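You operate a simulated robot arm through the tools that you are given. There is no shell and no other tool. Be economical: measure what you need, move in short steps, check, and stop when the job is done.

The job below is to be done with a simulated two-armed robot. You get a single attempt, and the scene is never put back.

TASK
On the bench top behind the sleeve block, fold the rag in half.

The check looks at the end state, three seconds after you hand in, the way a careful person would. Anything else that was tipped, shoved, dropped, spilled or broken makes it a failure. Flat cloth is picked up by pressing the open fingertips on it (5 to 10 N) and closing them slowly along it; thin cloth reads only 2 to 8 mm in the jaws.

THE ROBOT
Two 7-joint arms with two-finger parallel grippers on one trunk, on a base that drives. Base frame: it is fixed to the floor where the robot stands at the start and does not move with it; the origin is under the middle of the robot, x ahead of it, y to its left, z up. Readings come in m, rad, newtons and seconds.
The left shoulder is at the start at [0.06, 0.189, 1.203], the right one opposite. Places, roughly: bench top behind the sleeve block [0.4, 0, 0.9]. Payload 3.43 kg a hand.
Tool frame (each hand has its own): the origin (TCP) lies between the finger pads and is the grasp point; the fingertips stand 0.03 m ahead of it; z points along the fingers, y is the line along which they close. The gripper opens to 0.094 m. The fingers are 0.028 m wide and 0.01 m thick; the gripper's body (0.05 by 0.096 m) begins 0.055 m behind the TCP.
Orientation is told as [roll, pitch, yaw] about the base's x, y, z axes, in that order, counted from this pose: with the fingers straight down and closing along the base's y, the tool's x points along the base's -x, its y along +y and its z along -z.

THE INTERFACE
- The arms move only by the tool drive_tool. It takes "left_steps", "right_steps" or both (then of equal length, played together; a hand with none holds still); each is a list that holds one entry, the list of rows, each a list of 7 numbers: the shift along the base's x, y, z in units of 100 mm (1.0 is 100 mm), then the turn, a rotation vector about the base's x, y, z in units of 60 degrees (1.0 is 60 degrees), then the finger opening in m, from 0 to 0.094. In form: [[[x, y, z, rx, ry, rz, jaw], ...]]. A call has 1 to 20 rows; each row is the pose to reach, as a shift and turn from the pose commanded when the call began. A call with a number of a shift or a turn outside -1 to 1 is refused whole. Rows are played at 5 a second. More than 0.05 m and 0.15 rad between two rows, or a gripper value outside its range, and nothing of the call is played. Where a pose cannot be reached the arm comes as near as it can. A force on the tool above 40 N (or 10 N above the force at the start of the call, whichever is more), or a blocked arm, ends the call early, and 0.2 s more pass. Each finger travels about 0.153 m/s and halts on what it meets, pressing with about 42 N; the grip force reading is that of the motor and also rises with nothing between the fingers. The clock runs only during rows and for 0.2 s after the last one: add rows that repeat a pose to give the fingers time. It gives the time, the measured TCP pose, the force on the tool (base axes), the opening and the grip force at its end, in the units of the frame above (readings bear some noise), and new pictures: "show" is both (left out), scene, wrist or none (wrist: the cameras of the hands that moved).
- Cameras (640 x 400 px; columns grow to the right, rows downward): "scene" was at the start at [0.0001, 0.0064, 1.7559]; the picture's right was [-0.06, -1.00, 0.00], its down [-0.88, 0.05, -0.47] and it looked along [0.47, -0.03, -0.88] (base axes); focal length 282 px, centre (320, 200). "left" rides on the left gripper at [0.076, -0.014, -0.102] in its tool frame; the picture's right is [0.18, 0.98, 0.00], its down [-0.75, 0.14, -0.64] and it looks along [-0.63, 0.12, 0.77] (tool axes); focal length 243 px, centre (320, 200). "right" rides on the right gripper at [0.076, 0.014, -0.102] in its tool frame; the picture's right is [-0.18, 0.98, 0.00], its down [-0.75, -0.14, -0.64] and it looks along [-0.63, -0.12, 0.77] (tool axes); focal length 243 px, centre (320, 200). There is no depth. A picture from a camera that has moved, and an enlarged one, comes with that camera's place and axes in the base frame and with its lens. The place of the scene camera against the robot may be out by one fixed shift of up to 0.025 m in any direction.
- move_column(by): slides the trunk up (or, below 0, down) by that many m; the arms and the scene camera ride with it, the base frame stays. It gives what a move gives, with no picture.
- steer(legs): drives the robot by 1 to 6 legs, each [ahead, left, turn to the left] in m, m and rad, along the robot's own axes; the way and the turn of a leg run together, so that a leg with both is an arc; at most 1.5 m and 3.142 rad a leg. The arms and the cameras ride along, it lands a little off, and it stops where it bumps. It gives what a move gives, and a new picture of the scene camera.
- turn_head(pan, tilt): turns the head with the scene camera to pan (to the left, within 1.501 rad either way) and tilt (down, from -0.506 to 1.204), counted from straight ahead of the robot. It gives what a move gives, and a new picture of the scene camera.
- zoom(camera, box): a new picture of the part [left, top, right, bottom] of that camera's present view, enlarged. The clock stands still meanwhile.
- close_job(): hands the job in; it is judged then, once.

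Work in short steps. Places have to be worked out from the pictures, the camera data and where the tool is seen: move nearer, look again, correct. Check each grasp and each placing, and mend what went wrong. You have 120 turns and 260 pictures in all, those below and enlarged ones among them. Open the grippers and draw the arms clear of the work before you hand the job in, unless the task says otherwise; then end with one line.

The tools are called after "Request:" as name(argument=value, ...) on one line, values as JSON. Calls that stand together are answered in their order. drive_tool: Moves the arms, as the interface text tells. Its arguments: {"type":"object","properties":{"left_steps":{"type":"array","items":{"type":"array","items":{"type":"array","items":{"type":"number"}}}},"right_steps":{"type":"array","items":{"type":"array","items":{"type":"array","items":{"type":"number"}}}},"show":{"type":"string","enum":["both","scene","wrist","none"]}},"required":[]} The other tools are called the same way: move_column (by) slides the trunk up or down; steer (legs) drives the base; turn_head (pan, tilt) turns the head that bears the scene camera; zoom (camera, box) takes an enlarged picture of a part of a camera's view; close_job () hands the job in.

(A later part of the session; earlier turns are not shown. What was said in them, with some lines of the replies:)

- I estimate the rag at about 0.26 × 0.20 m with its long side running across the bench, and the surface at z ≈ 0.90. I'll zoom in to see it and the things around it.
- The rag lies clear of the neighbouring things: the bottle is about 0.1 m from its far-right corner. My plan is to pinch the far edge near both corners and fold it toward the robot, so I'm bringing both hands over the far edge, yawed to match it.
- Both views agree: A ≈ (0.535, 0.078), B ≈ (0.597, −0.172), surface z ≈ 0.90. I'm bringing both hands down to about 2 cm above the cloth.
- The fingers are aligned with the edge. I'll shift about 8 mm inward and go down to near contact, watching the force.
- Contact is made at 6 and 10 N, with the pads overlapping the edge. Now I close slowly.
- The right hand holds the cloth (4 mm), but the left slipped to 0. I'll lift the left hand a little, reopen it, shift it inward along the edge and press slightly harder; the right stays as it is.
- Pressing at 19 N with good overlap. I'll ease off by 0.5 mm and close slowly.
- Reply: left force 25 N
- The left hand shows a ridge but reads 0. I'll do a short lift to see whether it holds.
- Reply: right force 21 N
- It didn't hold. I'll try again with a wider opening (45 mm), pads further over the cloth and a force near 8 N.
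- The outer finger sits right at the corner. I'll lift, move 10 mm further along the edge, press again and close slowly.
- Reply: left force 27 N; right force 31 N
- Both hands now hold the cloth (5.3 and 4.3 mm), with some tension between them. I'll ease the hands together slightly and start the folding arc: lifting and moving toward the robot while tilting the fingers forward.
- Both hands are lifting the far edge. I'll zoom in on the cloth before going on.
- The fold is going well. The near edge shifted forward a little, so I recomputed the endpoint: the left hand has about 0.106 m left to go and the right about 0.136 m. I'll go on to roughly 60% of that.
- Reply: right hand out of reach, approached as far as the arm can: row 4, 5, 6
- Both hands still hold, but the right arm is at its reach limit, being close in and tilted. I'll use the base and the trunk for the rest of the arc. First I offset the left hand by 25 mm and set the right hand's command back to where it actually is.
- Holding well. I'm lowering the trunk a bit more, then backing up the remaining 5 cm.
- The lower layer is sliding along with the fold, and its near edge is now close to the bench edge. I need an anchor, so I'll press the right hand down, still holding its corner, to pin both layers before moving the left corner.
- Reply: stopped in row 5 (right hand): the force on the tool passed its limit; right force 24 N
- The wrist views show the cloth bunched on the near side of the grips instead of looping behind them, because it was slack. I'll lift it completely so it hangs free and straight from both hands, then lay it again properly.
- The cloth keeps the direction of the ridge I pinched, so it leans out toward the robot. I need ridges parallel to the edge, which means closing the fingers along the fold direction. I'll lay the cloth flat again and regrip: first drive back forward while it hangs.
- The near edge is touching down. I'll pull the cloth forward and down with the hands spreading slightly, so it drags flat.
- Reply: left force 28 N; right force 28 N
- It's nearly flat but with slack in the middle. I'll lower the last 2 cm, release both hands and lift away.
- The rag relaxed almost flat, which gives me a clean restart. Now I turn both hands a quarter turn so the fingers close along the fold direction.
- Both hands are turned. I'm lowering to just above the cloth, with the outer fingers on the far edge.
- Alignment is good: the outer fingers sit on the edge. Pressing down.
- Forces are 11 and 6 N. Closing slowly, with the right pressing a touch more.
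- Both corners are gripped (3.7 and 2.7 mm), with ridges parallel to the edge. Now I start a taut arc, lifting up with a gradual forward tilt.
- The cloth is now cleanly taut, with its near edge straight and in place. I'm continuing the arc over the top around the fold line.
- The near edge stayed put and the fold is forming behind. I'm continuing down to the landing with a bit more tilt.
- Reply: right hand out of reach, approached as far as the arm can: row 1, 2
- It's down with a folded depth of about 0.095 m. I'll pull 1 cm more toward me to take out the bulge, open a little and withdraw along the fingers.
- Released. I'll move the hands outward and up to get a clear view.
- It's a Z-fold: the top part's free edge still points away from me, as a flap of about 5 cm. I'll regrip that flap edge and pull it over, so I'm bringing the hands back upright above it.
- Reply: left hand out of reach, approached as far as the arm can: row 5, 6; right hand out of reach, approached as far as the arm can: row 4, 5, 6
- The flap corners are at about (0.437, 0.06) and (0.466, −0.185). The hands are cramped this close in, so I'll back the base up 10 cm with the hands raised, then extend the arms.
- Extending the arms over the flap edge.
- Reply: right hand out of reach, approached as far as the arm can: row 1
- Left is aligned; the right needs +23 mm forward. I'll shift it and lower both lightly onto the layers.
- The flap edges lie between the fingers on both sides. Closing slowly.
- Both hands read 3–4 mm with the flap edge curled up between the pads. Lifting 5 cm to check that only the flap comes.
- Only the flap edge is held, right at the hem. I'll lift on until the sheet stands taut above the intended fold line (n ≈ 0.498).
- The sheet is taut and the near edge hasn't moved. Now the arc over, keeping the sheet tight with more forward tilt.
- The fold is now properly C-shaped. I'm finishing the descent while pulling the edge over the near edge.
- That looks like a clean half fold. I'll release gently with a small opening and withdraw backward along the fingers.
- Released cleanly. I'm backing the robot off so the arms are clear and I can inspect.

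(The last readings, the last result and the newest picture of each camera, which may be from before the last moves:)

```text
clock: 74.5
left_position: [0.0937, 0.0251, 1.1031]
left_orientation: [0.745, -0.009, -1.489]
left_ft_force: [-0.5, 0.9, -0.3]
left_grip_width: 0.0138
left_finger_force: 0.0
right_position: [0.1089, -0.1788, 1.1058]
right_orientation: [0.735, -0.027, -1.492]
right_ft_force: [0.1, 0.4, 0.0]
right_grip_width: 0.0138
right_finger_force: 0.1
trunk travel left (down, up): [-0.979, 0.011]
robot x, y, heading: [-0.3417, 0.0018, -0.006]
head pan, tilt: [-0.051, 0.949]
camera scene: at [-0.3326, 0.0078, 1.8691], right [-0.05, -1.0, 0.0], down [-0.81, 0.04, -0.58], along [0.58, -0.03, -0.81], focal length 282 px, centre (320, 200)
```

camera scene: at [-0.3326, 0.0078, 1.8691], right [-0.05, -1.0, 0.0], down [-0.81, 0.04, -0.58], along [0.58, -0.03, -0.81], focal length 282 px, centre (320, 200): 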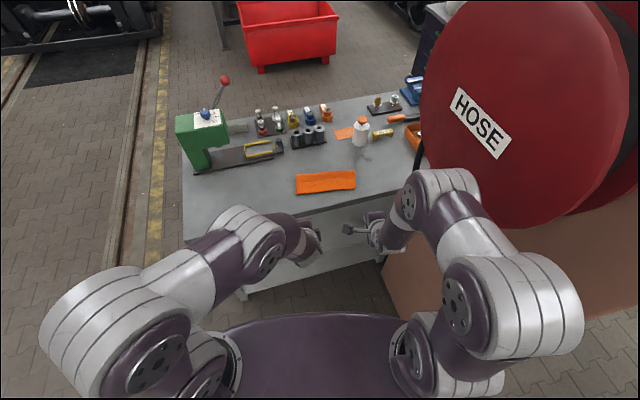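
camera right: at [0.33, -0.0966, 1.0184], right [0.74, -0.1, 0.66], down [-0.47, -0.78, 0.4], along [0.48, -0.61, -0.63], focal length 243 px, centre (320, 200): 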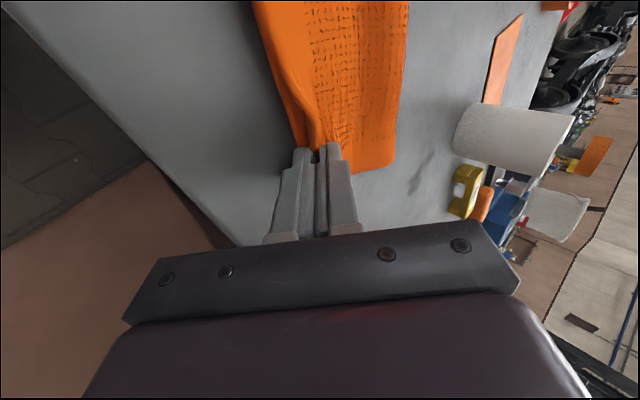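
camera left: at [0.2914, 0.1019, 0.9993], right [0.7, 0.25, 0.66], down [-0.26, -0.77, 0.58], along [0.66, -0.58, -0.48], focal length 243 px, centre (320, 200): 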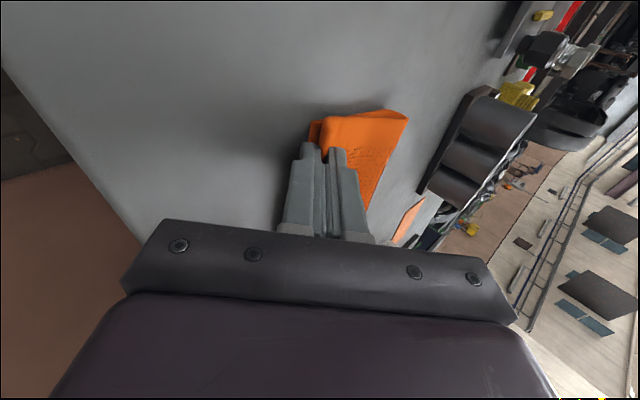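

Everything else on the bench looks undisturbed. Zooming in on the rag.

Request:
zoom(camera="scene", box=[285, 155, 365, 205])

Request:
zoom(camera="scene", box=[170, 60, 440, 230])

```text
8.00 times, centred on (325, 180) of scene
camera zoom: at [-0.3326, 0.0078, 1.8691], right [-0.05, -1.0, 0.0], down [-0.81, 0.04, -0.58], along [0.58, -0.03, -0.81], focal length 2252 px, centre (280, 360)
```

zoom: 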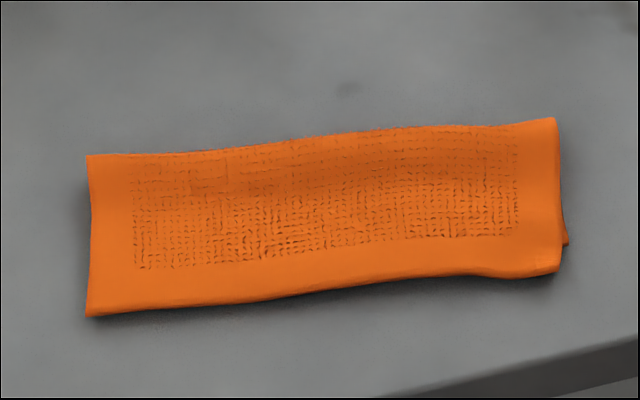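

```text
2.35 times, centred on (305, 145) of scene
camera zoom: at [-0.3326, 0.0078, 1.8691], right [-0.05, -1.0, 0.0], down [-0.81, 0.04, -0.58], along [0.58, -0.03, -0.81], focal length 662 px, centre (355, 329)
```

zoom: 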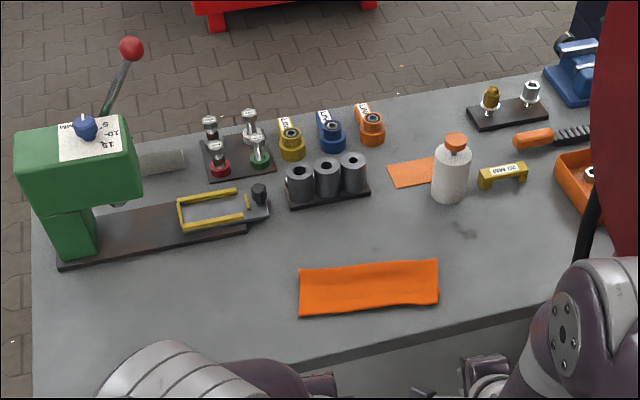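

The rag lies flat and folded in half, with its edges aligned to within about 1–2 cm, and nothing else has moved. I'll open the grippers fully, then hand in.

Request:
drive_tool(left_steps=[[[0, 0, 0.05, 0, 0, 0, 0.06], [0, 0, 0.05, 0, 0, 0, 0.09], [0, 0, 0.05, 0, 0, 0, 0.09]]], right_steps=[[[0, 0, 0.05, 0, 0, 0, 0.06], [0, 0, 0.05, 0, 0, 0, 0.09], [0, 0, 0.05, 0, 0, 0, 0.09]]], show="none")

Request:
close_job()

```text
clock: 75.3
left_position: [0.0936, 0.0255, 1.108]
left_orientation: [0.745, -0.011, -1.487]
left_ft_force: [-0.2, -0.4, 0.2]
left_grip_width: 0.09
left_finger_force: 0.1
right_position: [0.109, -0.1786, 1.1106]
right_orientation: [0.734, -0.028, -1.492]
right_ft_force: [0.3, -0.8, 0.2]
right_grip_width: 0.0901
right_finger_force: 0.0
trunk travel left (down, up): [-0.979, 0.011]
robot x, y, heading: [-0.3402, 0.0048, -0.003]
head pan, tilt: [-0.051, 0.949]
```

```text
The job is handed in.
```

The rag is folded in half on the bench with the edges about 1–2 cm out of line (estimated from the camera), nothing else visibly moved, and the job is handed in with both grippers open and the arms clear.
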